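You operate a simulated robot arm through the tools that you are given. There is no shell and no other tool.

You are at the controls of a simulated robot arm. One attempt, no reset.

## Task
Strap the bench's carton once each side of its middle, then switch off.
Fine: the blue-label carton beside the machine; one strap with the stop at 1, one with the stop at 3; leave the strap knob alone.

Only the result counts: the job must be done as asked and must still hold three seconds after the hand-in. Knocking over, shifting, dropping, spilling or breaking anything else fails it.

## Robot
A 6-joint arm with a two-finger gripper, fixed in place. Base frame: the origin is on the floor under the middle of its stand, x ahead of it, y to its left, z up; the work surface is at about z = 0.85. Units: m, degrees, N and s.
It reaches about 1.637 m from its shoulder. Its first joint turns from -166.0 to 166.0 degrees. Payload 3.43 kg.
The tool frame sits at the grasp point between the pads (the TCP): z along the fingers, y along the line on which they close. The tips reach 0.02 m beyond it. The gripper opens to 0.19 m; its body begins 0.248 m behind the TCP.
Orientation is that of the tool frame in the base frame, as [roll, pitch, yaw] about the fixed x, y, z axes, in that order (R = Rz(yaw) Ry(pitch) Rx(roll)). With the fingers straight down and closing along the base's y, the tool's x points along the base's -x, its y along +y and its z along -z.

## Interface
- The arm moves only by the tool drive_tool. Its argument "moves" is a list of rows, each a list of 7 numbers: the shift along the base's x, y, z in m, then the turn, a rotation vector about the base's x, y, z in degrees, then the gripper command, from -1 (fully open) to 1 (shut), values between in proportion. In form: [[dx, dy, dz, ax, ay, az, grip], ...]. A call has 1 to 20 rows; each row is the pose to reach, as a shift and turn from the pose commanded when the call began. A row lasts 0.2 s, in which the tool goes at most 0.05 m and 8.6 degrees; a call with a longer step from one row to the next is refused whole, and so is a gripper value outside its range. Where a pose cannot be reached the arm comes as near as it can. A force on the tool above 90 N (or 10 N above the force at the start of the call, whichever is more), or a blocked arm, ends the call early, and 0.2 s more pass. Each finger travels about 0.045 m/s and halts on what it meets, pressing with about 39 N; the grip force reading is that of the motor and also rises with nothing between the fingers. The clock runs only during rows and for 0.2 s after the last one: add rows that repeat a pose to give the fingers time. It gives the time, the measured TCP pose, the force on the tool (base axes), the opening and the grip force at its end, in the units of the frame above (readings bear some noise), with the torque about the TCP (base axes, N m) and any sound that the robot's microphone picked up.
- Cameras (640 x 400 px; columns grow to the right, rows downward): "scene" is fixed at [0.3987, 0.501, 1.4175]; the picture's right is [-0.83, -0.56, 0.00], its down [-0.36, 0.53, -0.77] and it looks along [0.43, -0.64, -0.64] (base axes); focal length 335 px, centre (320, 200). "wrist" rides on the gripper at [0.07, -0.008, -0.288] in the tool frame; the picture's right is [0.12, 0.99, 0.00], its down [-0.96, 0.12, -0.25] and it looks along [-0.25, 0.03, 0.97] (tool axes); focal length 261 px, centre (320, 200). There is no depth. A picture from a camera that has moved, and an enlarged one, comes with that camera's place and axes in the base frame and with its lens.
- get_image(camera): a new picture of that camera. The clock stands still meanwhile.
- lift_body(by): slides the trunk up (or, below 0, down) by that many m; the arm rides with it, the base frame stays. It gives what a move gives, with no picture.
- enlarge(camera, box): a new picture of the part [left, top, right, bottom] of that camera's present view, enlarged. The clock stands still meanwhile.
- close_job(): hands the job in; it is judged then, once.

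Places have to be worked out from the pictures, the camera data and where the tool is seen. Open the gripper and draw the arm clear of the work before you hand the job in, unless the task says otherwise.

The tools are called after "Call:" as a command line: name --pt "numbers of a row" for each row, then --argument value for the rest, lists and objects as JSON in quotes. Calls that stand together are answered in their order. drive_tool: Moves the arm, as the interface text tells. Its arguments: {"type":"object","properties":{"moves":{"type":"array"}},"required":["moves"]} The other tools are called the same way: lift_body (by) moves the trunk up or down; get_image (camera) takes a picture; enlarge (camera, box) takes an enlarged picture of a part of a camera's view; close_job () hands the job in.

At the start:

```text
time: 0.0
ee_pos: [0.8098, -0.2607, 1.1001]
ee_rot: [-179.9, -0.1, 180.0]
wrist_force: [0.6, 0.7, -1.0]
wrist_torque: [-0.03, 0.03, -0.02]
finger_gap: 0.1898
gripper_force: 0.0
trunk travel left (down, up): [-0.15, 0.09]
```

scene: 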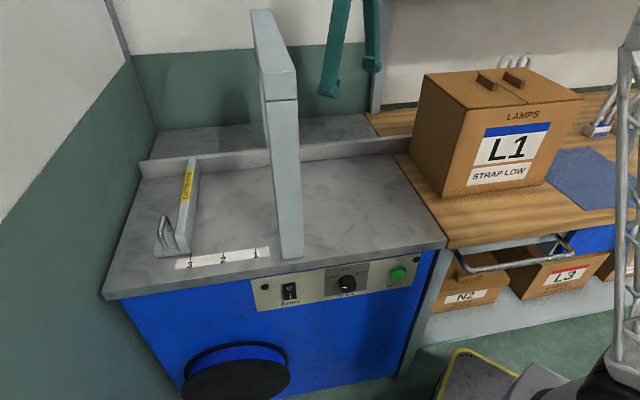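
wrist: 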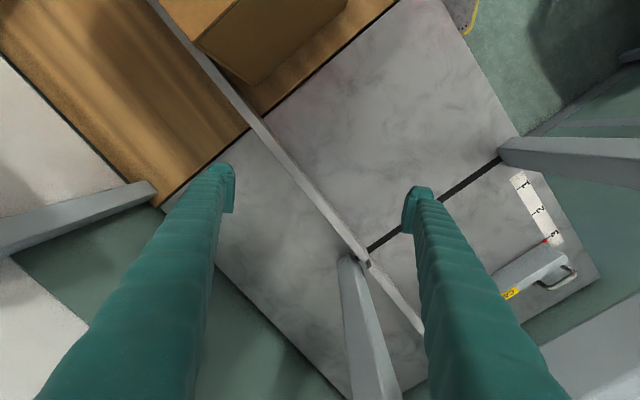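

I start by looking closer at the machine, its panel, the stop and the carton before moving anything.

Call:
enlarge --camera "scene" --box '[230, 240, 450, 320]'

Call:
enlarge --camera "scene" --box '[130, 140, 310, 280]'

Call:
enlarge --camera "scene" --box '[390, 40, 640, 220]'

Call:
enlarge --camera "wrist" --box '[440, 120, 640, 320]'

```text
2.91 times, centred on (340, 280) of scene
camera zoom: at [0.3987, 0.501, 1.4175], right [-0.83, -0.56, 0.0], down [-0.36, 0.53, -0.77], along [0.43, -0.64, -0.64], focal length 976 px, centre (262, -33)
```

zoom: 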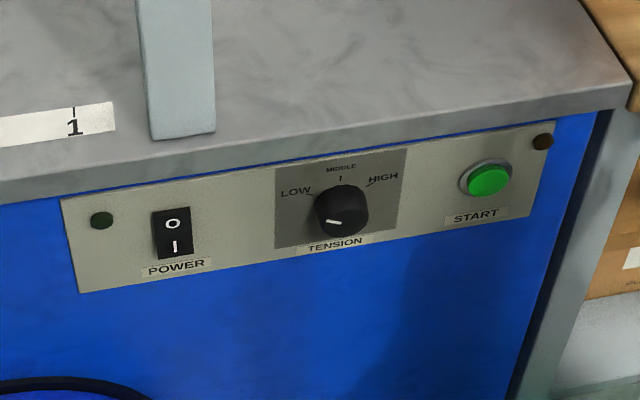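

```text
2.86 times, centred on (220, 210) of scene
camera zoom: at [0.3987, 0.501, 1.4175], right [-0.83, -0.56, 0.0], down [-0.36, 0.53, -0.77], along [0.43, -0.64, -0.64], focal length 958 px, centre (606, 171)
```

zoom: 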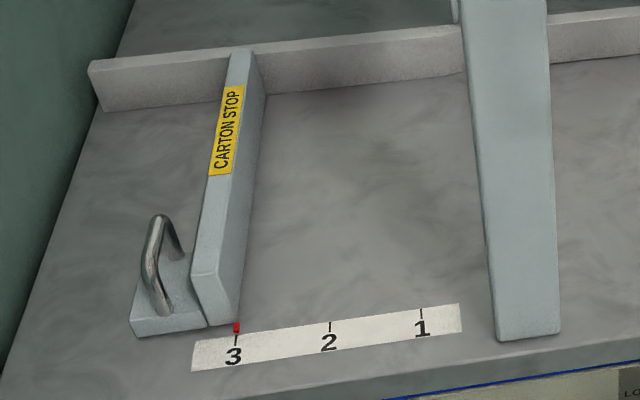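

```text
2.22 times, centred on (515, 130) of scene
camera zoom: at [0.3987, 0.501, 1.4175], right [-0.83, -0.56, 0.0], down [-0.36, 0.53, -0.77], along [0.43, -0.64, -0.64], focal length 745 px, centre (-113, 356)
```

zoom: 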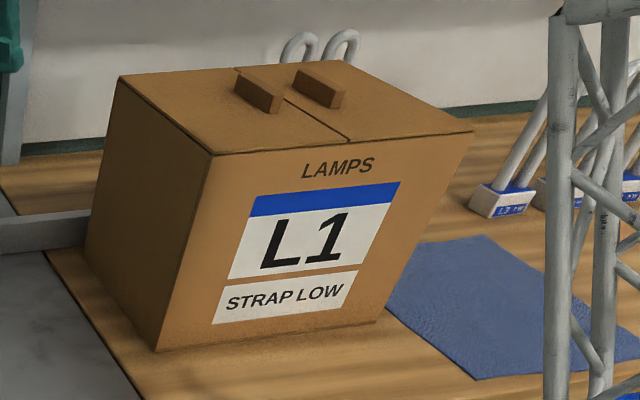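

```text
2.00 times, centred on (540, 220) of wrist
camera zoom: at [0.7393, -0.2695, 1.3883], right [-0.12, 0.99, 0.0], down [0.96, 0.12, 0.25], along [0.25, 0.03, -0.97], focal length 521 px, centre (-120, 160)
```

zoom: 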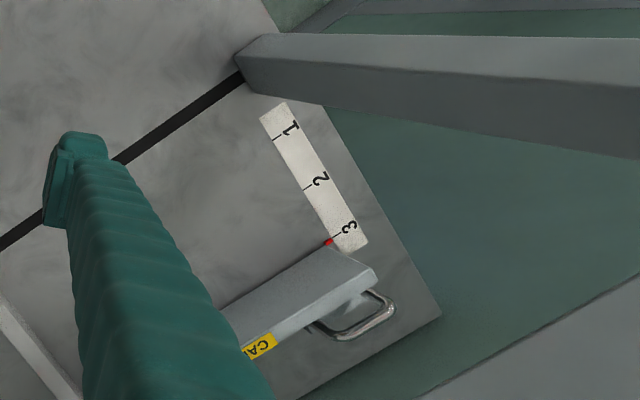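

The table top triangulates to z≈0.85 and the machine is turned 45°. Along the feed direction s=(x+y)/√2, I put the strap slot at about 0.60, stop marks 1/2/3 at about 0.68/0.75/0.82, and the carton from -0.115 to 0.188. I'll lift clear, shut the fingers and swing to the front of the machine.

Call:
drive_tool --pt "0 0 0.04 0 0 0 1" --pt "0 0 0.08 0 0 0 1" --pt "0 0 0.12 0 0 0 1" --pt "0 0 0.16 0 0 0 1" --pt "0 0 0.2 0 0 0 1" --pt "0 0 0.24 0 0 -7 1" --pt "-0.02 0.02 0.26 0 0 -14 1" --pt "-0.05 0.05 0.26 0 0 -21 1" --pt "-0.08 0.08 0.26 0 0 -28 1" --pt "-0.11 0.11 0.26 0 0 -35 1" --pt "-0.14 0.14 0.26 0 0 -42 1" --pt "-0.17 0.17 0.26 0 0 -45 1"

Call:
get_image --camera "scene"

Call:
get_image --camera "wrist"

```text
time: 2.6
ee_pos: [0.635, -0.0863, 1.3229]
ee_rot: [179.5, 0.7, 134.9]
wrist_force: [0.9, 0.3, -0.4]
wrist_torque: [0.12, 0.23, -0.05]
finger_gap: 0.0
gripper_force: 34.0
out of reach, approached as far as the arm can: row 4, 5, 6, 7, 8, 9, 10, 11, 12
trunk travel left (down, up): [-0.15, 0.09]
```

```text
taken
```

scene: 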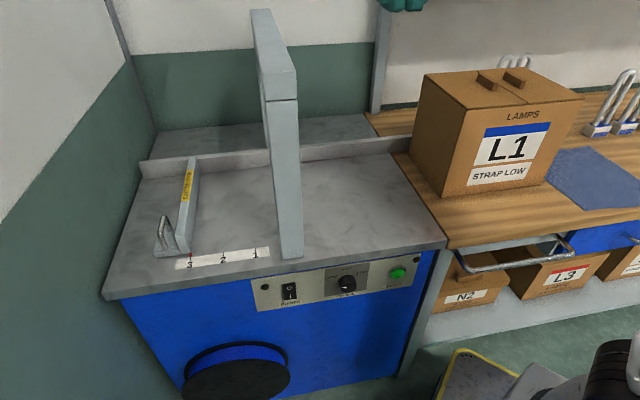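

```text
taken
camera wrist: at [0.574, -0.0425, 1.6108], right [0.62, 0.79, 0.01], down [0.76, -0.6, 0.26], along [0.21, -0.16, -0.97], focal length 261 px, centre (320, 200)
```

wrist: 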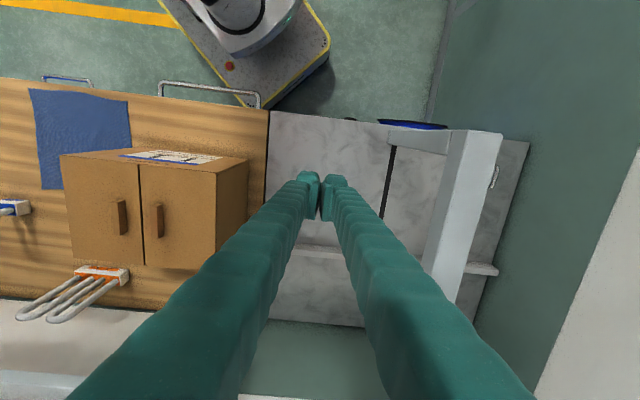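

The arm tops out near z=1.32 with the fingers vertical, and the path in front of the machine is clear. Next I move out in front of the panel and tilt the fingers 45° inward, with the closing line along the feed direction.

Call:
drive_tool --pt "-0.02 0.02 -0.02 0 0 0 1" --pt "-0.04 0.04 -0.04 0 0 0 1" --pt "-0.06 0.07 -0.06 -4 -4 0 1" --pt "-0.08 0.1 -0.08 -8 -8 0 1" --pt "-0.1 0.13 -0.1 -12 -12 0 1" --pt "-0.11 0.16 -0.12 -16 -16 0 1" --pt "-0.11 0.19 -0.14 -20 -20 0 1" --pt "-0.11 0.22 -0.16 -24 -24 0 1" --pt "-0.11 0.25 -0.18 -28 -28 0 1" --pt "-0.11 0.265 -0.2 -31.8 -31.8 0 1"

Call:
get_image --camera "scene"

Call:
get_image --camera "wrist"

```text
time: 4.8
ee_pos: [0.5224, 0.1743, 1.1227]
ee_rot: [180.0, 45.1, 134.6]
wrist_force: [-3.3, 3.6, 0.8]
wrist_torque: [-0.44, -0.59, 0.09]
finger_gap: 0.0
gripper_force: 34.0
trunk travel left (down, up): [-0.15, 0.09]
```

```text
taken
```

scene: 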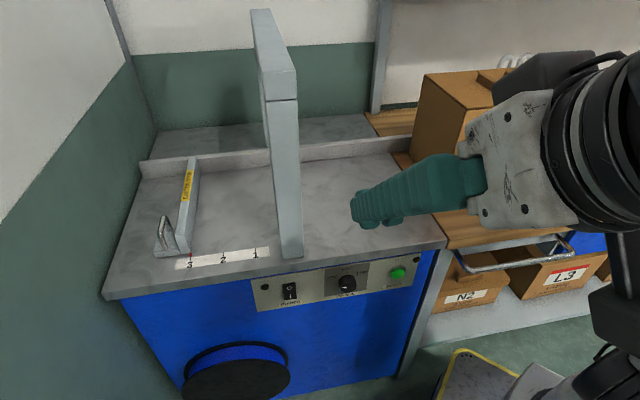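

```text
taken
camera wrist: at [0.3369, 0.3476, 1.2765], right [0.65, 0.76, -0.08], down [0.44, -0.28, 0.86], along [0.63, -0.59, -0.51], focal length 261 px, centre (320, 200)
```

wrist: 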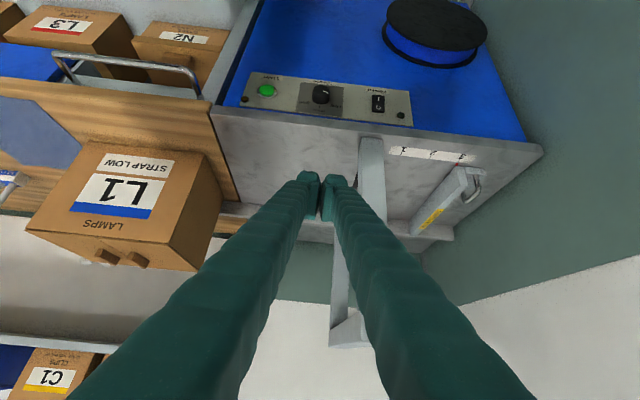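

The hand is in front of the machine and both cameras show the panel well. I tilt to about 70° from vertical so the tips meet the panel squarely, and go to a pre-position in front of the power switch (s≈0.617, z≈0.85).

Call:
drive_tool --pt "0.01 0.0 -0.03 -2 -2 0 1" --pt "0.03 0.005 -0.06 -4 -4 0 1" --pt "0.05 0.01 -0.09 -6.5 -6.5 0 1" --pt "0.07 0.015 -0.12 -9 -9 0 1" --pt "0.09 0.02 -0.15 -11.5 -11.5 0 1" --pt "0.11 0.03 -0.18 -14 -14 0 1" --pt "0.125 0.035 -0.21 -16 -16 0 1" --pt "0.14 0.036 -0.24 -17.7 -17.7 0 1" --pt "0.14 0.036 -0.27 -17.7 -17.7 0 1"

Call:
get_image --camera "scene"

Call:
get_image --camera "wrist"

```text
time: 6.8
ee_pos: [0.6635, 0.2102, 0.8514]
ee_rot: [179.8, 70.0, 134.8]
wrist_force: [-0.4, -1.1, 0.4]
wrist_torque: [0.09, 0.03, 0.09]
finger_gap: 0.0
gripper_force: 33.9
trunk travel left (down, up): [-0.15, 0.09]
```

```text
taken
```

scene: 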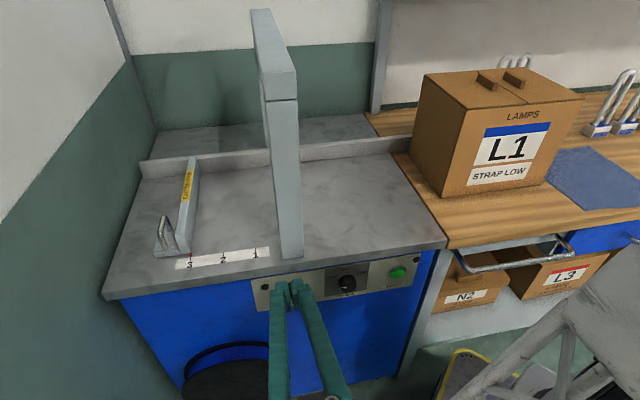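

```text
taken
camera wrist: at [0.4482, 0.4122, 0.8852], right [0.67, 0.73, -0.11], down [0.15, 0.01, 0.99], along [0.72, -0.68, -0.1], focal length 261 px, centre (320, 200)
```

wrist: 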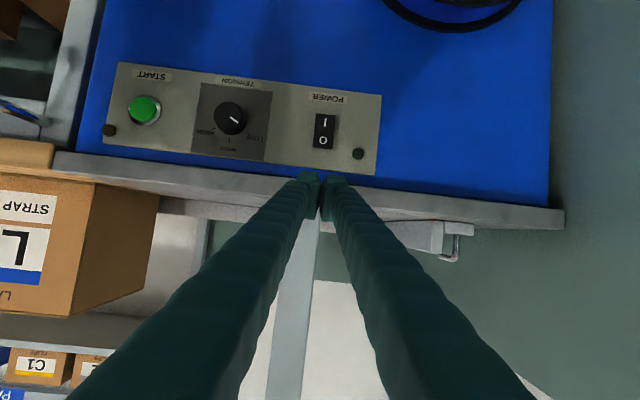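

The wrist camera now faces the panel. I enlarge it to fix the switch position and its present rocker state, and check the tip size.

Call:
enlarge --camera "wrist" --box '[260, 70, 400, 220]'

Call:
enlarge --camera "scene" --box '[240, 240, 360, 320]'

Call:
enlarge --camera "wrist" --box '[100, 50, 280, 180]'

```text
2.67 times, centred on (330, 145) of wrist
camera zoom: at [0.4482, 0.4122, 0.8852], right [0.67, 0.73, -0.11], down [0.15, 0.01, 0.99], along [0.72, -0.68, -0.1], focal length 695 px, centre (293, 347)
```

zoom: 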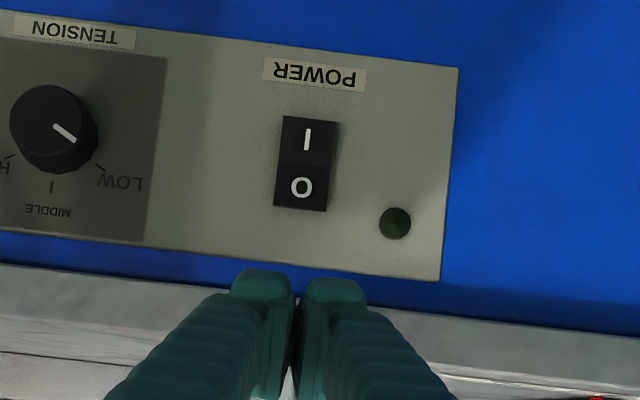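

```text
5.00 times, centred on (300, 280) of scene
camera zoom: at [0.3987, 0.501, 1.4175], right [-0.83, -0.56, 0.0], down [-0.36, 0.53, -0.77], along [0.43, -0.64, -0.64], focal length 1677 px, centre (420, -200)
```

zoom: 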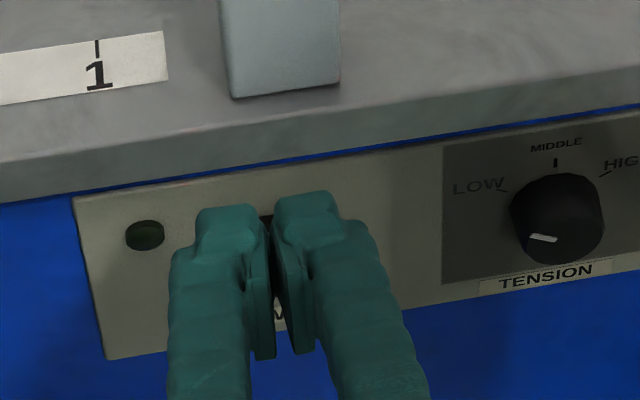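

```text
3.08 times, centred on (190, 115) of wrist
camera zoom: at [0.4482, 0.4122, 0.8852], right [0.67, 0.73, -0.11], down [0.15, 0.01, 0.99], along [0.72, -0.68, -0.1], focal length 802 px, centre (720, 462)
```

zoom: 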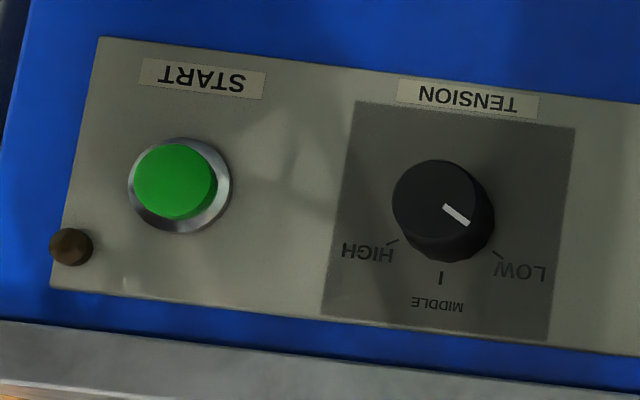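

The knob sits at LOW and stays untouched. By triangulation the rocker centre is at s≈0.616, w≈-0.407, z≈0.741, with I below at z≈0.727 and O above at z≈0.755; its lamp is dark. I go down so the upper edge of the tips lies at the I half, and close in to just short of it.

Call:
drive_tool --pt "0 0 -0.04 0 0 0 1" --pt "0 0 -0.08 0 0 0 1" --pt "0 0 -0.12 0 0 0 1" --pt "0 0 -0.141 0 0 0 1" --pt "0.012 -0.012 -0.141 0 0 0 1" --pt "0.021 -0.021 -0.141 0 0 0 1" --pt "0.021 -0.021 -0.141 0 0 0 1"

Call:
enlarge --camera "scene" --box '[240, 240, 360, 320]'

Call:
enlarge --camera "wrist" --box '[240, 100, 400, 220]'

```text
time: 8.4
ee_pos: [0.6832, 0.1921, 0.7137]
ee_rot: [-180.0, 70.0, 135.1]
wrist_force: [0.3, 0.1, 0.2]
wrist_torque: [-0.02, 0.0, 0.02]
finger_gap: 0.0001
gripper_force: 34.3
trunk travel left (down, up): [-0.15, 0.09]
```

```text
5.00 times, centred on (300, 280) of scene
camera zoom: at [0.3987, 0.501, 1.4175], right [-0.83, -0.56, 0.0], down [-0.36, 0.53, -0.77], along [0.43, -0.64, -0.64], focal length 1677 px, centre (420, -200)
```

zoom: 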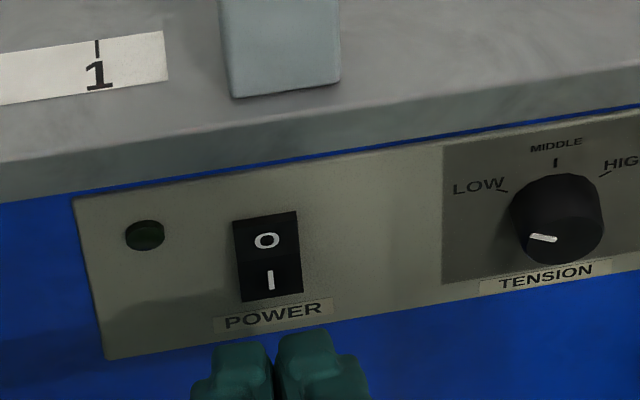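

```text
3.33 times, centred on (320, 160) of wrist
camera zoom: at [0.4698, 0.3933, 0.7455], right [0.67, 0.73, -0.11], down [0.15, 0.01, 0.99], along [0.72, -0.68, -0.1], focal length 869 px, centre (320, 333)
```

zoom: 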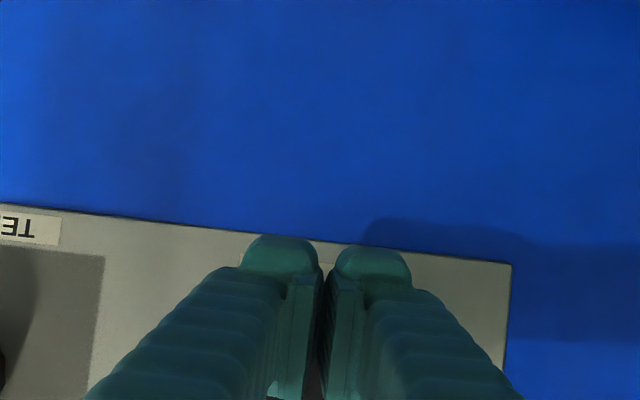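

The tips are below and just right of the I half as seen by the scene camera. I raise 6 mm, shift 4 mm, then press inward gradually.

Call:
drive_tool --pt "-0.003 -0.003 0.006 0 0 0 1" --pt "0.007 -0.013 0.006 0 0 0 1" --pt "0.0125 -0.0185 0.006 0 0 0 1" --pt "0.0155 -0.0215 0.006 0 0 0 1" --pt "0.0175 -0.0235 0.006 0 0 0 1" --pt "0.0175 -0.0235 0.006 0 0 0 1"

Call:
enlarge --camera "scene" --box '[240, 240, 360, 320]'

```text
time: 9.8
ee_pos: [0.7012, 0.1664, 0.7197]
ee_rot: [-180.0, 69.9, 135.0]
wrist_force: [-0.1, 0.2, 0.6]
wrist_torque: [-0.02, 0.04, 0.02]
finger_gap: 0.0003
gripper_force: 34.0
trunk travel left (down, up): [-0.15, 0.09]
```

```text
5.00 times, centred on (300, 280) of scene
camera zoom: at [0.3987, 0.501, 1.4175], right [-0.83, -0.56, 0.0], down [-0.36, 0.53, -0.77], along [0.43, -0.64, -0.64], focal length 1677 px, centre (420, -200)
```

zoom: 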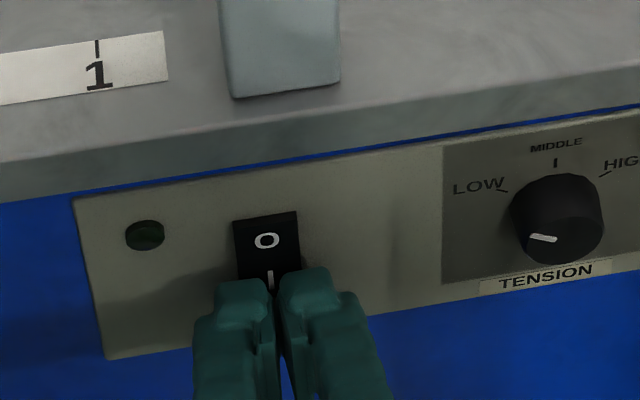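

No contact yet, with the tips just in front of the I half. I lower 3 mm and keep pressing in small steps.

Call:
drive_tool --pt "0.002 -0.002 -0.003 0 0 0 1" --pt "0.004 -0.004 -0.003 0 0 0 1" --pt "0.006 -0.006 -0.003 0 0 0 1" --pt "0.008 -0.008 -0.003 0 0 0 1" --pt "0.01 -0.01 -0.003 0 0 0 1" --pt "0.01 -0.01 -0.003 0 0 0 1"

Call:
enlarge --camera "scene" --box '[240, 240, 360, 320]'

```text
time: 10.8
ee_pos: [0.7058, 0.1635, 0.7151]
ee_rot: [-179.9, 70.0, 135.1]
wrist_force: [-91.8, 69.7, 15.4]
wrist_torque: [-0.93, -1.25, -0.41]
finger_gap: 0.006
gripper_force: 33.7
trunk travel left (down, up): [-0.15, 0.09]
heard: click
stopped in row 5: the force on the tool passed its limit at 100 N (the readings are from after the stop); the commanded pose is now the measured one
```

```text
5.00 times, centred on (300, 280) of scene
camera zoom: at [0.3987, 0.501, 1.4175], right [-0.83, -0.56, 0.0], down [-0.36, 0.53, -0.77], along [0.43, -0.64, -0.64], focal length 1677 px, centre (420, -200)
```

zoom: 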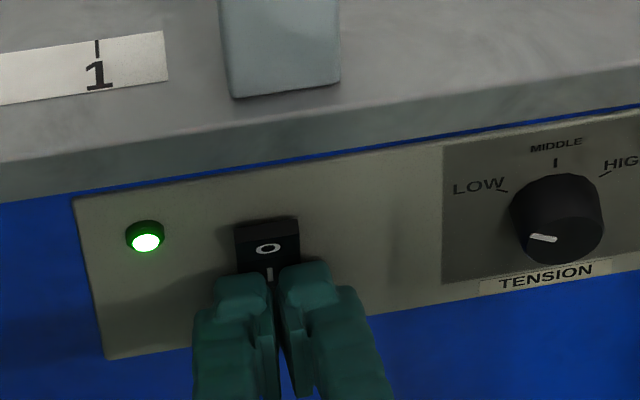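

Click heard and the power lamp is green, so it's on. I back straight out, rise, return to a 45° tilt, open the fingers to about 0.10 m and go in front of the carton stop's handle (s≈0.85).

Call:
drive_tool --pt "-0.021 0.021 0 0 0 0 1" --pt "-0.045 0.045 0 0 0 0 1" --pt "-0.071 0.071 0.0 0 0 0 1" --pt "-0.071 0.071 0.04 0 0 0 1" --pt "-0.071 0.071 0.08 3 3 0 1" --pt "-0.071 0.071 0.12 6 6 0 1" --pt "-0.071 0.071 0.16 9 9 0 0.8" --pt "-0.071 0.071 0.2 12 12 0 0.6" --pt "-0.071 0.071 0.24 15 15 0 0.4" --pt "-0.071 0.071 0.28 17.7 17.7 0 0.2" --pt "-0.038 0.104 0.29 17.7 17.7 0 0" --pt "-0.005 0.137 0.29 17.7 17.7 0 -0.05" --pt "0.028 0.17 0.29 17.7 17.7 0 -0.05" --pt "0.061 0.203 0.29 17.7 17.7 0 -0.05" --pt "0.095 0.237 0.29 17.7 17.7 0 -0.05" --pt "0.095 0.237 0.29 17.7 17.7 0 -0.05"

Call:
get_image --camera "scene"

Call:
get_image --camera "wrist"

```text
time: 14.2
ee_pos: [0.8078, 0.3931, 1.0034]
ee_rot: [-179.7, 44.9, 134.9]
wrist_force: [-0.2, -0.3, -0.7]
wrist_torque: [-0.05, 0.01, -0.01]
finger_gap: 0.1
gripper_force: 0.0
trunk travel left (down, up): [-0.15, 0.09]
```

```text
taken
```

scene: 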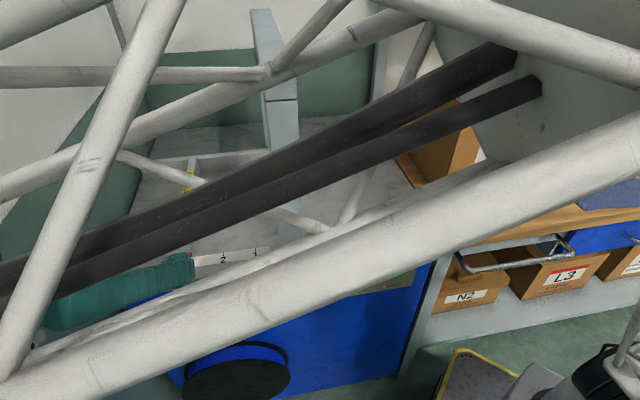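

```text
taken
camera wrist: at [0.6235, 0.5675, 1.1582], right [0.65, 0.76, -0.09], down [0.44, -0.28, 0.85], along [0.62, -0.59, -0.51], focal length 261 px, centre (320, 200)
```

wrist: 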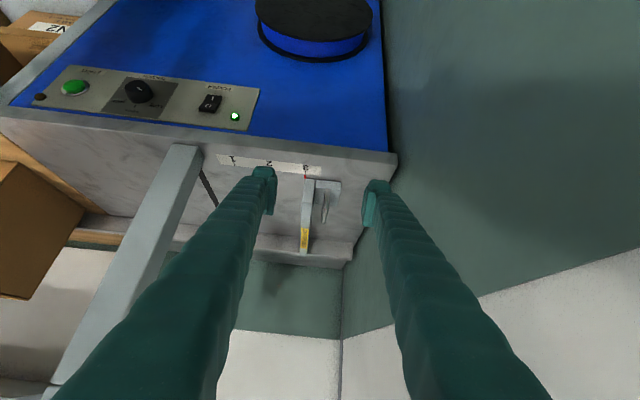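

The scene camera is blocked by the arm here, so I rely on the wrist camera. I enlarge the stop and handle between the open fingers to refine their position.

Call:
enlarge --camera "wrist" --box '[220, 130, 400, 270]'

```text
2.86 times, centred on (310, 200) of wrist
camera zoom: at [0.6235, 0.5675, 1.1582], right [0.65, 0.76, -0.09], down [0.44, -0.28, 0.85], along [0.62, -0.59, -0.51], focal length 745 px, centre (349, 200)
```

zoom: 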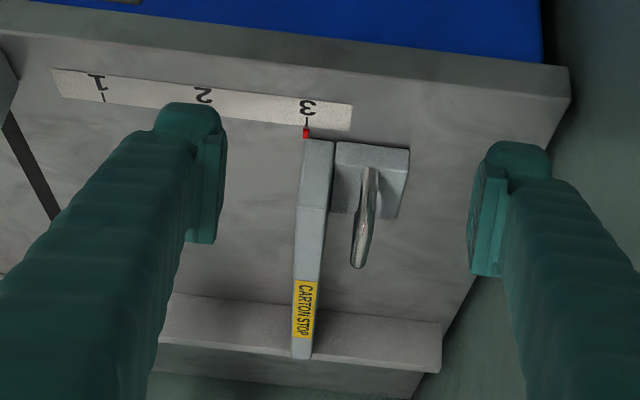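

The red pointer is at s≈0.82 and the handle wire at s≈0.87, with the open fingers centred at 0.849 around both. I move in above the handle and then lower the fingers to straddle the stop plate and handle.

Call:
drive_tool --pt "0.028 -0.028 -0.01 0 0 0 -0.05" --pt "0.056 -0.056 -0.02 0 0 0 -0.05" --pt "0.084 -0.084 -0.03 0 0 0 -0.05" --pt "0.112 -0.112 -0.04 0 0 0 -0.05" --pt "0.137 -0.137 -0.043 0 0 0 -0.05" --pt "0.137 -0.137 -0.06 0 0 0 -0.05" --pt "0.137 -0.137 -0.08 0 0 0 -0.05" --pt "0.137 -0.137 -0.097 0 0 0 -0.05" --pt "0.137 -0.137 -0.097 0 0 0 -0.05"

Call:
get_image --camera "wrist"

Call:
get_image --camera "scene"

```text
time: 16.2
ee_pos: [0.9414, 0.258, 0.9078]
ee_rot: [-179.7, 44.8, 134.9]
wrist_force: [-0.1, -0.6, -0.8]
wrist_torque: [0.01, 0.0, 0.01]
finger_gap: 0.0998
gripper_force: 0.0
trunk travel left (down, up): [-0.15, 0.09]
```

```text
taken
camera wrist: at [0.7579, 0.4313, 1.0619], right [0.65, 0.76, -0.09], down [0.44, -0.28, 0.85], along [0.62, -0.59, -0.51], focal length 261 px, centre (320, 200)
```

wrist: 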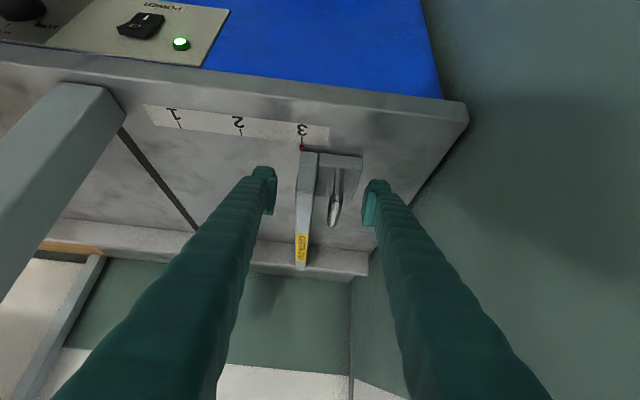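

```text
taken
```

scene: 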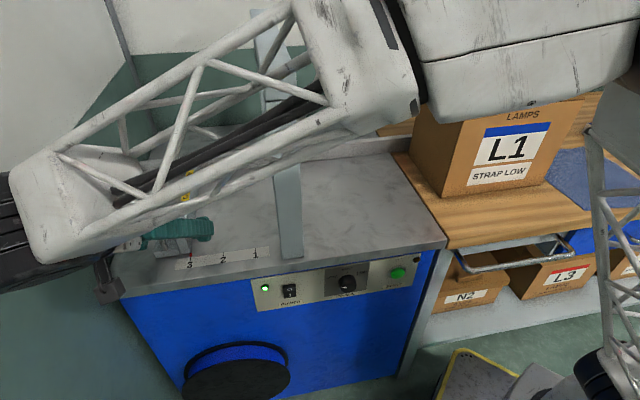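

The fingers straddle plate and handle with clearance on both sides. I close them on it.

Call:
drive_tool --pt "0 0 0 0 0 0 0.3" --pt "0 0 0 0 0 0 0.6" --pt "0 0 0 0 0 0 1" --pt "0 0 0 0 0 0 1" --pt "0 0 0 0 0 0 1" --pt "0 0 0 0 0 0 1"

Call:
enlarge --camera "wrist" --box '[220, 100, 420, 280]'

```text
time: 17.6
ee_pos: [0.9416, 0.2573, 0.9075]
ee_rot: [-179.7, 44.8, 134.9]
wrist_force: [-18.5, -8.6, -2.1]
wrist_torque: [-0.44, 0.4, -0.65]
finger_gap: 0.0524
gripper_force: 45.1
trunk travel left (down, up): [-0.15, 0.09]
```

```text
2.22 times, centred on (320, 190) of wrist
camera zoom: at [0.7572, 0.4306, 1.0622], right [0.65, 0.76, -0.09], down [0.44, -0.28, 0.85], along [0.62, -0.59, -0.51], focal length 579 px, centre (320, 222)
```

zoom: 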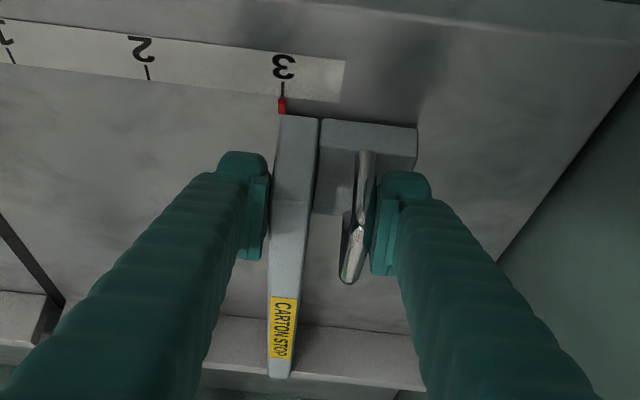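

The grip holds plate and handle (gap 0.052 m, 45 N). I slide the stop a little toward the slot first to feel its resistance.

Call:
drive_tool --pt "-0.003 -0.003 0 0 0 0 1" --pt "-0.007 -0.007 0 0 0 0 1" --pt "-0.011 -0.011 0 0 0 0 1" --pt "-0.015 -0.015 0 0 0 0 1" --pt "-0.019 -0.019 0 0 0 0 1" --pt "-0.023 -0.023 0 0 0 0 1"

Call:
enlarge --camera "wrist" --box '[220, 100, 420, 280]'

```text
time: 19.0
ee_pos: [0.9175, 0.2356, 0.9082]
ee_rot: [-179.8, 44.7, 134.9]
wrist_force: [-0.3, 2.7, -4.0]
wrist_torque: [-0.18, 0.35, -0.45]
finger_gap: 0.0522
gripper_force: 45.2
trunk travel left (down, up): [-0.15, 0.09]
```

```text
2.22 times, centred on (320, 190) of wrist
camera zoom: at [0.7341, 0.4076, 1.0623], right [0.65, 0.76, -0.09], down [0.44, -0.28, 0.85], along [0.62, -0.59, -0.51], focal length 579 px, centre (320, 222)
```

zoom: 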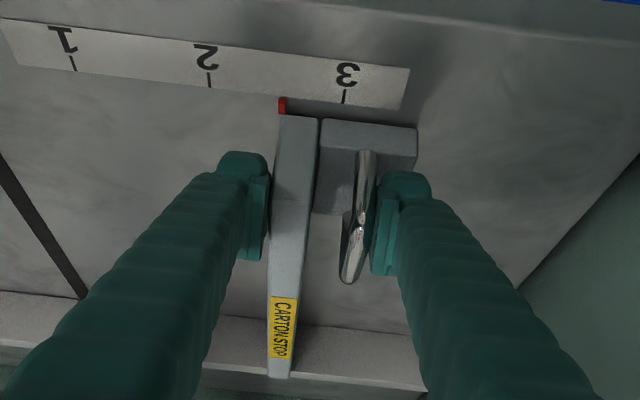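

The stop slides freely: the pointer moved 0.032 m as commanded. I continue in steps toward mark 1 (0.1075 m to go), watching the arch leg beside the left finger.

Call:
drive_tool --pt "-0.008 -0.008 0 0 0 0 1" --pt "-0.018 -0.018 0 0 0 0 1" --pt "-0.028 -0.028 0 0 0 0 1" --pt "-0.038 -0.038 0 0 0 0 1" --pt "-0.048 -0.048 0 0 0 0 1" --pt "-0.056 -0.056 0 0 0 0 1" --pt "-0.056 -0.056 0 0 0 0 1"

Call:
get_image --camera "wrist"

Call:
get_image --camera "scene"

```text
time: 20.6
ee_pos: [0.8606, 0.1781, 0.9072]
ee_rot: [-179.6, 44.8, 134.9]
wrist_force: [-3.0, 0.9, 5.6]
wrist_torque: [-0.33, 0.46, -0.68]
finger_gap: 0.0523
gripper_force: 44.9
trunk travel left (down, up): [-0.15, 0.09]
```

```text
taken
camera wrist: at [0.6777, 0.3513, 1.0622], right [0.65, 0.76, -0.09], down [0.44, -0.28, 0.85], along [0.62, -0.59, -0.51], focal length 261 px, centre (320, 200)
```

wrist: 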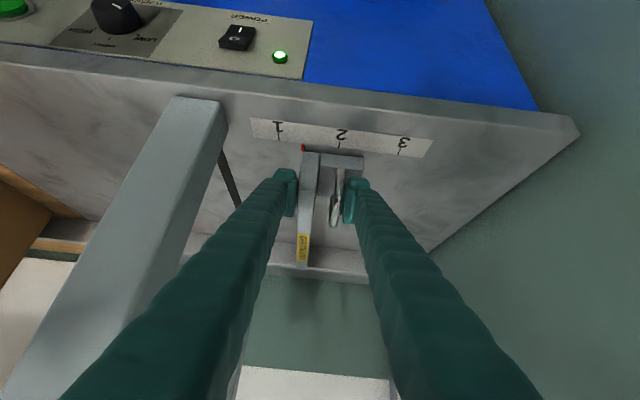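

```text
taken
```

scene: 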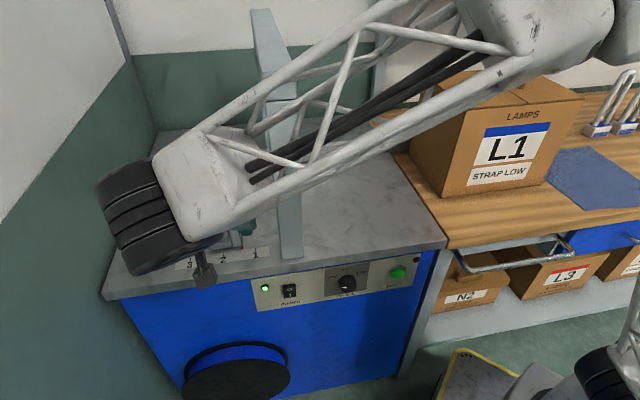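

Pointer now reads halfway between 2 and 1, and all is clear of the arch. I move the last 0.028 m to mark 1.

Call:
drive_tool --pt "-0.006 -0.006 0 0 0 0 1" --pt "-0.012 -0.012 0 0 0 0 1" --pt "-0.017 -0.017 0 0 0 0 1" --pt "-0.02 -0.02 0 0 0 0 1" --pt "-0.02 -0.02 0 0 0 0 1"

Call:
enlarge --camera "wrist" --box '[260, 100, 380, 190]'

Call:
get_image --camera "wrist"

```text
time: 21.8
ee_pos: [0.842, 0.1584, 0.9079]
ee_rot: [-179.7, 44.8, 135.0]
wrist_force: [-14.6, 7.1, 2.3]
wrist_torque: [-0.24, 0.31, -0.65]
finger_gap: 0.0522
gripper_force: 44.7
trunk travel left (down, up): [-0.15, 0.09]
```

```text
4.44 times, centred on (320, 145) of wrist
camera zoom: at [0.658, 0.3314, 1.0621], right [0.65, 0.76, -0.09], down [0.44, -0.28, 0.85], along [0.62, -0.59, -0.51], focal length 1158 px, centre (320, 444)
```

zoom: 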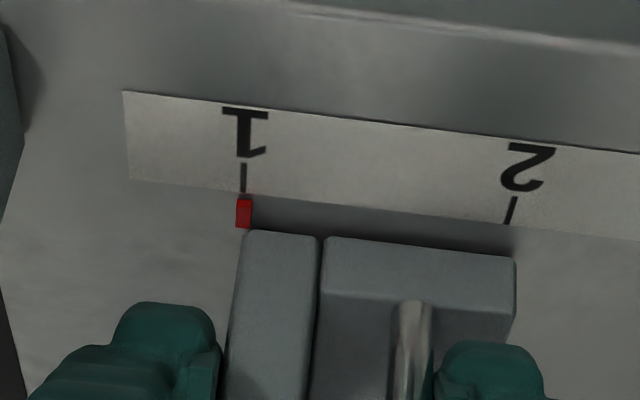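

```text
taken
camera wrist: at [0.658, 0.3314, 1.0621], right [0.65, 0.76, -0.09], down [0.44, -0.28, 0.85], along [0.62, -0.59, -0.51], focal length 261 px, centre (320, 200)
```

wrist: 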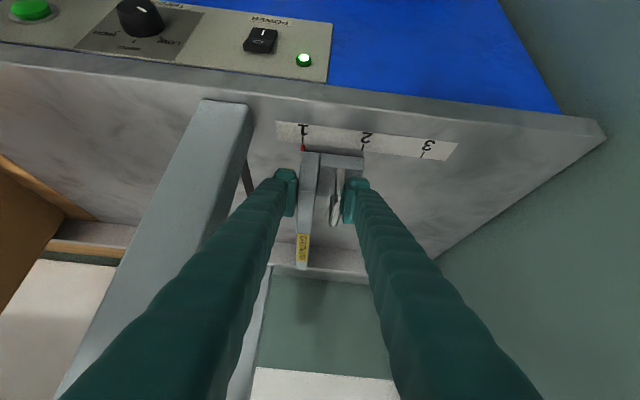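

The pointer is exactly on mark 1. I open the fingers slightly (to 0.07 m, keeping clear of the arch leg) and draw back along the fingers.

Call:
drive_tool --pt "0 0 0 0 0 0 0.4" --pt "0 0 0 0 0 0 0.26" --pt "0 0 0 0 0 0 0.26" --pt "-0.01 0.01 0.014 0 0 0 0.26" --pt "-0.03 0.03 0.042 0 0 0 0.26" --pt "-0.05 0.05 0.07 0 0 0 0.26" --pt "-0.07 0.07 0.098 0 0 0 0.26" --pt "-0.09 0.09 0.126 0 0 0 0.26" --pt "-0.11 0.11 0.154 0 0 0 0.26" --pt "-0.13 0.13 0.18 0 0 0 0.26"

Call:
get_image --camera "wrist"

Call:
get_image --camera "scene"

```text
time: 24.0
ee_pos: [0.7128, 0.287, 1.0873]
ee_rot: [-179.7, 44.8, 135.1]
wrist_force: [0.1, -1.2, -0.1]
wrist_torque: [-0.01, 0.02, -0.02]
finger_gap: 0.07
gripper_force: 0.0
trunk travel left (down, up): [-0.15, 0.09]
```

```text
taken
camera wrist: at [0.5291, 0.461, 1.2424], right [0.65, 0.76, -0.09], down [0.44, -0.28, 0.85], along [0.62, -0.59, -0.51], focal length 261 px, centre (320, 200)
```

wrist: 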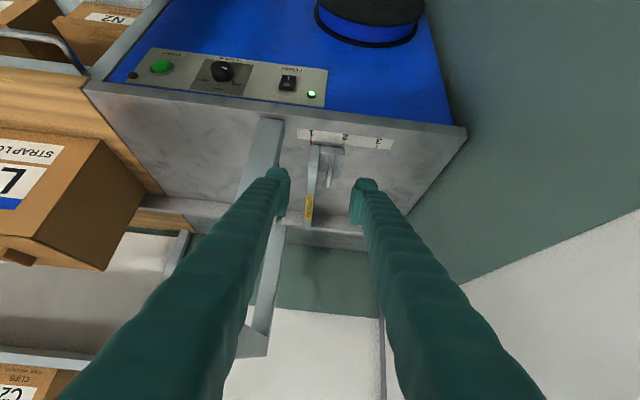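

```text
taken
```

scene: 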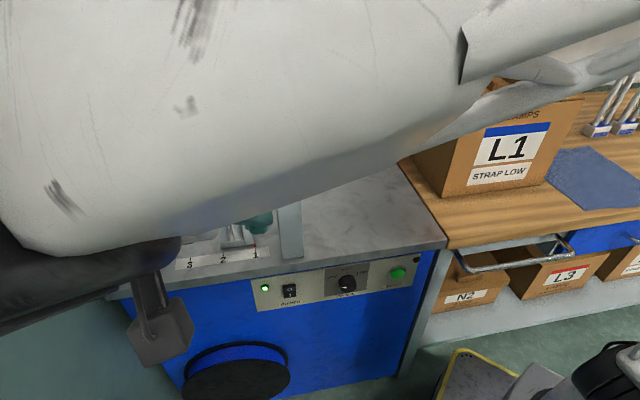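

The stop is set at 1. Next I bring the hand to the bench side of the carton: first straighten the fingers to vertical and rise in front of the machine.

Call:
drive_tool --pt "-0.015 -0.01 0.02 3.5 3.5 0 0.2" --pt "-0.03 -0.02 0.04 7 7 0 0.1" --pt "-0.05 -0.035 0.06 10.5 10.5 0 0" --pt "-0.07 -0.05 0.08 14 14 0 -0.1" --pt "-0.09 -0.065 0.1 17.5 17.5 0 -0.2" --pt "-0.11 -0.085 0.12 21 21 0 -0.26" --pt "-0.13 -0.105 0.14 24.5 24.5 0 -0.26" --pt "-0.15 -0.125 0.16 28 28 0 -0.26" --pt "-0.16 -0.135 0.18 31.8 31.8 0 -0.26"

Call:
drive_tool --pt "0 -0.02 0.01 0 0 8 -0.26" --pt "0 -0.04 0.02 0 0 16 -0.26" --pt "0 -0.06 0.03 0 0 24 -0.26" --pt "0 -0.08 0.03 0 0 32 -0.26" --pt "0 -0.105 0.03 0 0 40 -0.26" --pt "0 -0.13 0.03 0 0 48 -0.26" --pt "0 -0.155 0.03 0 0 56 -0.26" --pt "0 -0.18 0.03 0 0 64 -0.26" --pt "0 -0.2 0.03 0 0 72 -0.26" --pt "0 -0.215 0.03 0 0 80 -0.26" --pt "0 -0.225 0.03 0 0 88 -0.26" --pt "0 -0.225 0.03 0 0 90 -0.26"

Call:
get_image --camera "scene"

Call:
get_image --camera "wrist"

```text
time: 26.0
ee_pos: [0.5518, 0.1524, 1.266]
ee_rot: [-179.7, -0.2, 135.0]
wrist_force: [-1.4, 0.3, 0.8]
wrist_torque: [-0.1, -0.11, -0.01]
finger_gap: 0.1198
gripper_force: 0.1
trunk travel left (down, up): [-0.15, 0.09]
```

```text
time: 28.6
ee_pos: [0.5534, -0.0723, 1.2978]
ee_rot: [-179.7, -0.3, -135.0]
wrist_force: [-0.2, 0.3, 0.1]
wrist_torque: [0.0, -0.01, -0.02]
finger_gap: 0.1198
gripper_force: 0.1
trunk travel left (down, up): [-0.15, 0.09]
```

```text
taken
```

scene: 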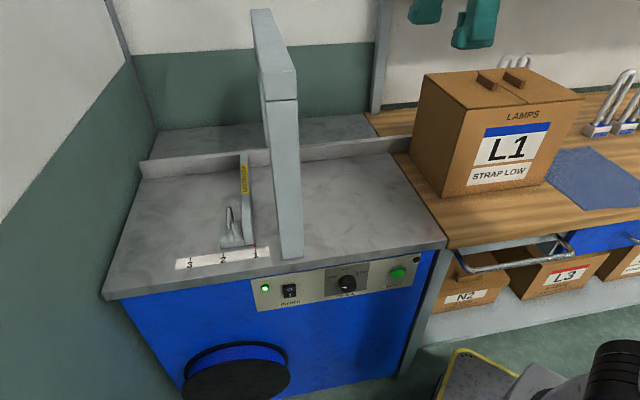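

```text
taken
camera wrist: at [0.5082, -0.1267, 1.5853], right [-0.79, 0.62, 0.0], down [0.6, 0.76, 0.24], along [0.15, 0.19, -0.97], focal length 261 px, centre (320, 200)
```

wrist: 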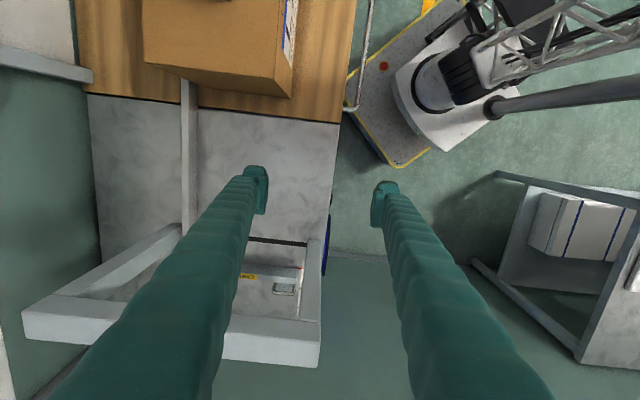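

The scene picture confirms the stop at 1 and the carton undisturbed. I carry the hand at z≈1.30 over the carton (top about 1.13) to its bench-side end.

Call:
drive_tool --pt "-0.016 -0.038 0 0 0 0 -0.26" --pt "-0.032 -0.076 0 0 0 0 -0.26" --pt "-0.048 -0.114 0 0 0 0 -0.26" --pt "-0.064 -0.152 0 0 0 0 -0.26" --pt "-0.08 -0.19 0 0 0 0 -0.26" --pt "-0.096 -0.228 0 0 0 0 -0.26" --pt "-0.112 -0.266 0 0 0 0 -0.26" --pt "-0.128 -0.304 0 0 0 0 -0.26" --pt "-0.144 -0.342 0 0 0 0 -0.26" --pt "-0.16 -0.38 0 0 0 0 -0.26" --pt "-0.176 -0.418 0 0 0 0 -0.26" --pt "-0.192 -0.456 0 0 0 0 -0.26" --pt "-0.21 -0.494 0 0 0 0 -0.26" --pt "-0.23 -0.534 0 0 0 0 -0.26"

Call:
get_image --camera "scene"

Call:
get_image --camera "wrist"

```text
time: 31.6
ee_pos: [0.3213, -0.6062, 1.2989]
ee_rot: [-179.7, -0.1, -135.0]
wrist_force: [-0.8, 0.9, 0.7]
wrist_torque: [-0.16, 0.11, -0.01]
finger_gap: 0.1197
gripper_force: 0.0
trunk travel left (down, up): [-0.15, 0.09]
```

```text
taken
```

scene: 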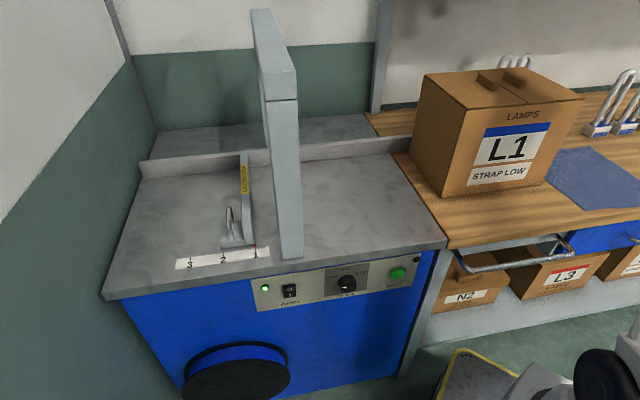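

```text
taken
camera wrist: at [0.277, -0.6604, 1.5863], right [-0.79, 0.62, -0.01], down [0.6, 0.76, 0.24], along [0.15, 0.19, -0.97], focal length 261 px, centre (320, 200)
```

wrist: 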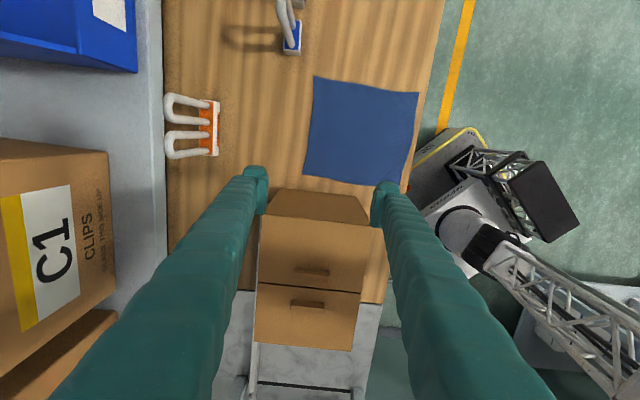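

The hand is above the bench behind the carton, with nothing else within reach of the fingers (the hook stands are at w<-0.93 and s<-0.45). I tilt 20° so the hand leans back from the arch, and descend behind the carton to z≈0.93.

Call:
drive_tool --pt "0 0 -0.02 4 -4 0 -0.26" --pt "0 0 -0.06 8 -8 0 -0.26" --pt "0 0 -0.1 12 -12 0 -0.26" --pt "0 0 -0.14 14.1 -14.1 0 -0.26" --pt "0 0 -0.18 14.1 -14.1 0 -0.26" --pt "0 0 -0.22 14.1 -14.1 0 -0.26" --pt "0 0 -0.26 14.1 -14.1 0 -0.26" --pt "0 0 -0.3 14.1 -14.1 0 -0.26" --pt "0 0 -0.34 14.1 -14.1 0 -0.26" --pt "0 0 -0.369 14.1 -14.1 0 -0.26" --pt "0 0 -0.369 14.1 -14.1 0 -0.26"

Call:
get_image --camera "scene"

Call:
get_image --camera "wrist"

```text
time: 34.0
ee_pos: [0.3216, -0.6054, 0.9284]
ee_rot: [-179.6, 19.8, -135.0]
wrist_force: [-0.9, 0.0, -0.7]
wrist_torque: [-0.03, 0.0, -0.02]
finger_gap: 0.1196
gripper_force: 0.0
trunk travel left (down, up): [-0.15, 0.09]
```

```text
taken
```

scene: 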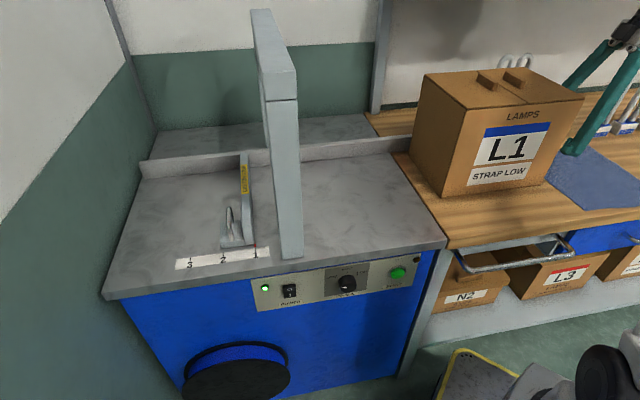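

```text
taken
camera wrist: at [0.2106, -0.727, 1.1762], right [-0.78, 0.62, -0.04], down [0.5, 0.66, 0.56], along [0.38, 0.41, -0.83], focal length 261 px, centre (320, 200)
```

wrist: 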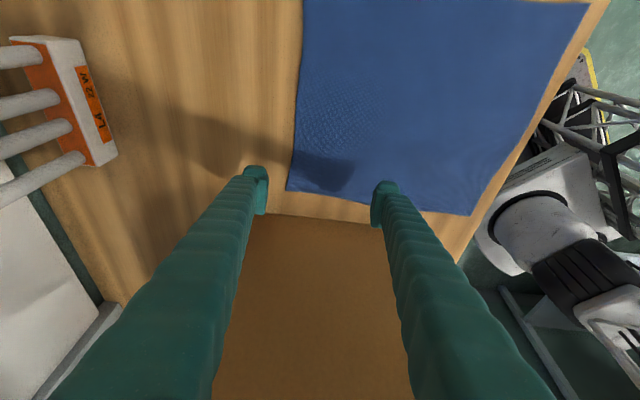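

Fingers are at z≈0.93 just behind the carton's trailing face. I approach and start pushing it slowly along the feed direction, then check that it tracks straight.

Call:
drive_tool --pt "0.014 0.014 0 0 0 0 -0.26" --pt "0.026 0.026 0 0 0 0 -0.26" --pt "0.034 0.034 0 0 0 0 -0.26" --pt "0.04 0.04 0 0 0 0 -0.26" --pt "0.046 0.046 0 0 0 0 -0.26" --pt "0.054 0.054 0 0 0 0 -0.26" --pt "0.062 0.062 0 0 0 0 -0.26" --pt "0.07 0.07 0 0 0 0 -0.26" --pt "0.078 0.078 0 0 0 0 -0.26"

Call:
get_image --camera "scene"

Call:
get_image --camera "wrist"

```text
time: 36.0
ee_pos: [0.4012, -0.5276, 0.9302]
ee_rot: [-179.8, 19.8, -134.9]
wrist_force: [0.2, 1.1, -0.3]
wrist_torque: [0.01, -0.03, 0.0]
finger_gap: 0.1197
gripper_force: 0.1
trunk travel left (down, up): [-0.15, 0.09]
```

```text
taken
```

scene: 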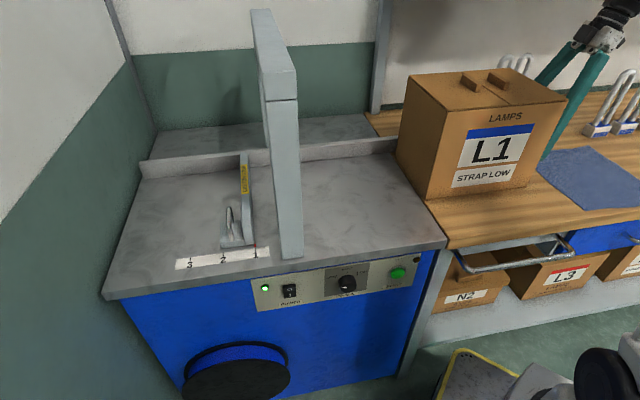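

```text
taken
camera wrist: at [0.2884, -0.649, 1.1769], right [-0.78, 0.62, -0.05], down [0.5, 0.66, 0.56], along [0.38, 0.41, -0.83], focal length 261 px, centre (320, 200)
```

wrist: 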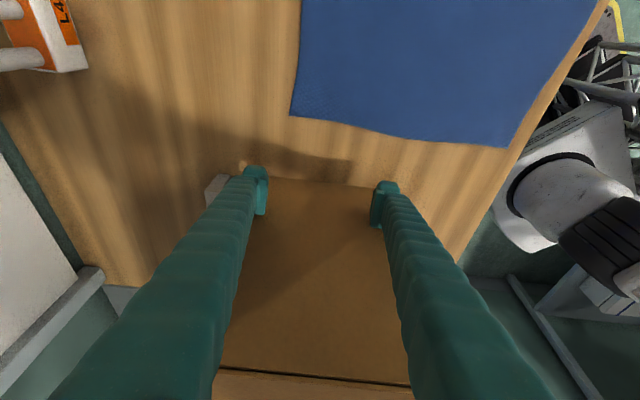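

The carton slides straight with almost no force; its leading edge is about to cross onto the machine. I continue at moderate speed.

Call:
drive_tool --pt "0.008 0.008 0 0 0 0 -0.26" --pt "0.017 0.017 0 0 0 0 -0.26" --pt "0.027 0.027 0 0 0 0 -0.26" --pt "0.038 0.038 0 0 0 0 -0.26" --pt "0.05 0.05 0 0 0 0 -0.26" --pt "0.062 0.062 0 0 0 0 -0.26" --pt "0.074 0.074 0 0 0 0 -0.26" --pt "0.086 0.086 0 0 0 0 -0.26" --pt "0.098 0.098 0 0 0 0 -0.26" --pt "0.11 0.11 0 0 0 0 -0.26" --pt "0.122 0.122 0 0 0 0 -0.26" --pt "0.134 0.134 0 0 0 0 -0.26" --pt "0.142 0.142 0 0 0 0 -0.26"

Call:
get_image --camera "scene"

Call:
get_image --camera "wrist"

```text
time: 38.8
ee_pos: [0.542, -0.3854, 0.929]
ee_rot: [-179.8, 19.8, -135.0]
wrist_force: [-1.2, 0.9, -0.2]
wrist_torque: [0.04, -0.04, -0.01]
finger_gap: 0.1197
gripper_force: 0.0
trunk travel left (down, up): [-0.15, 0.09]
```

```text
taken
```

scene: 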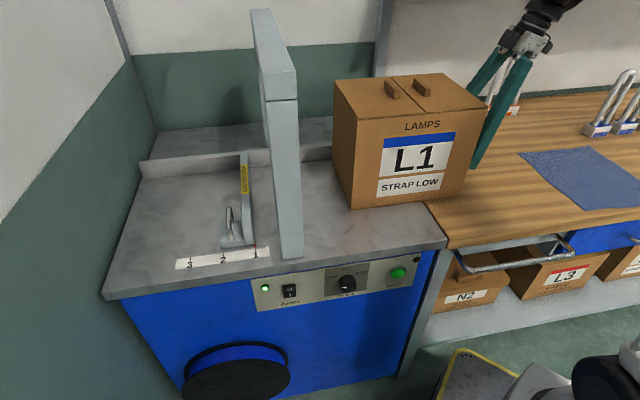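

```text
taken
camera wrist: at [0.4317, -0.5068, 1.1752], right [-0.78, 0.62, -0.04], down [0.5, 0.66, 0.56], along [0.38, 0.41, -0.83], focal length 261 px, centre (320, 200)
```

wrist: 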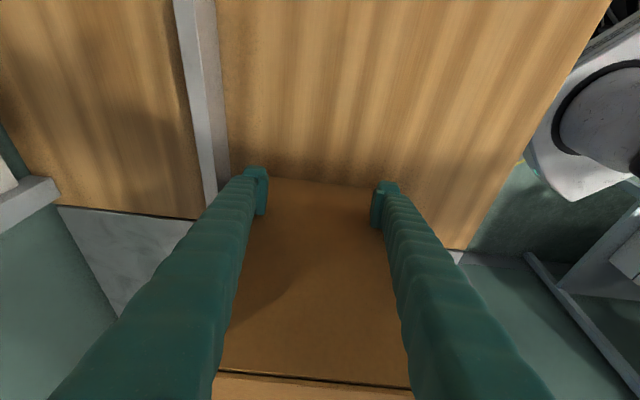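

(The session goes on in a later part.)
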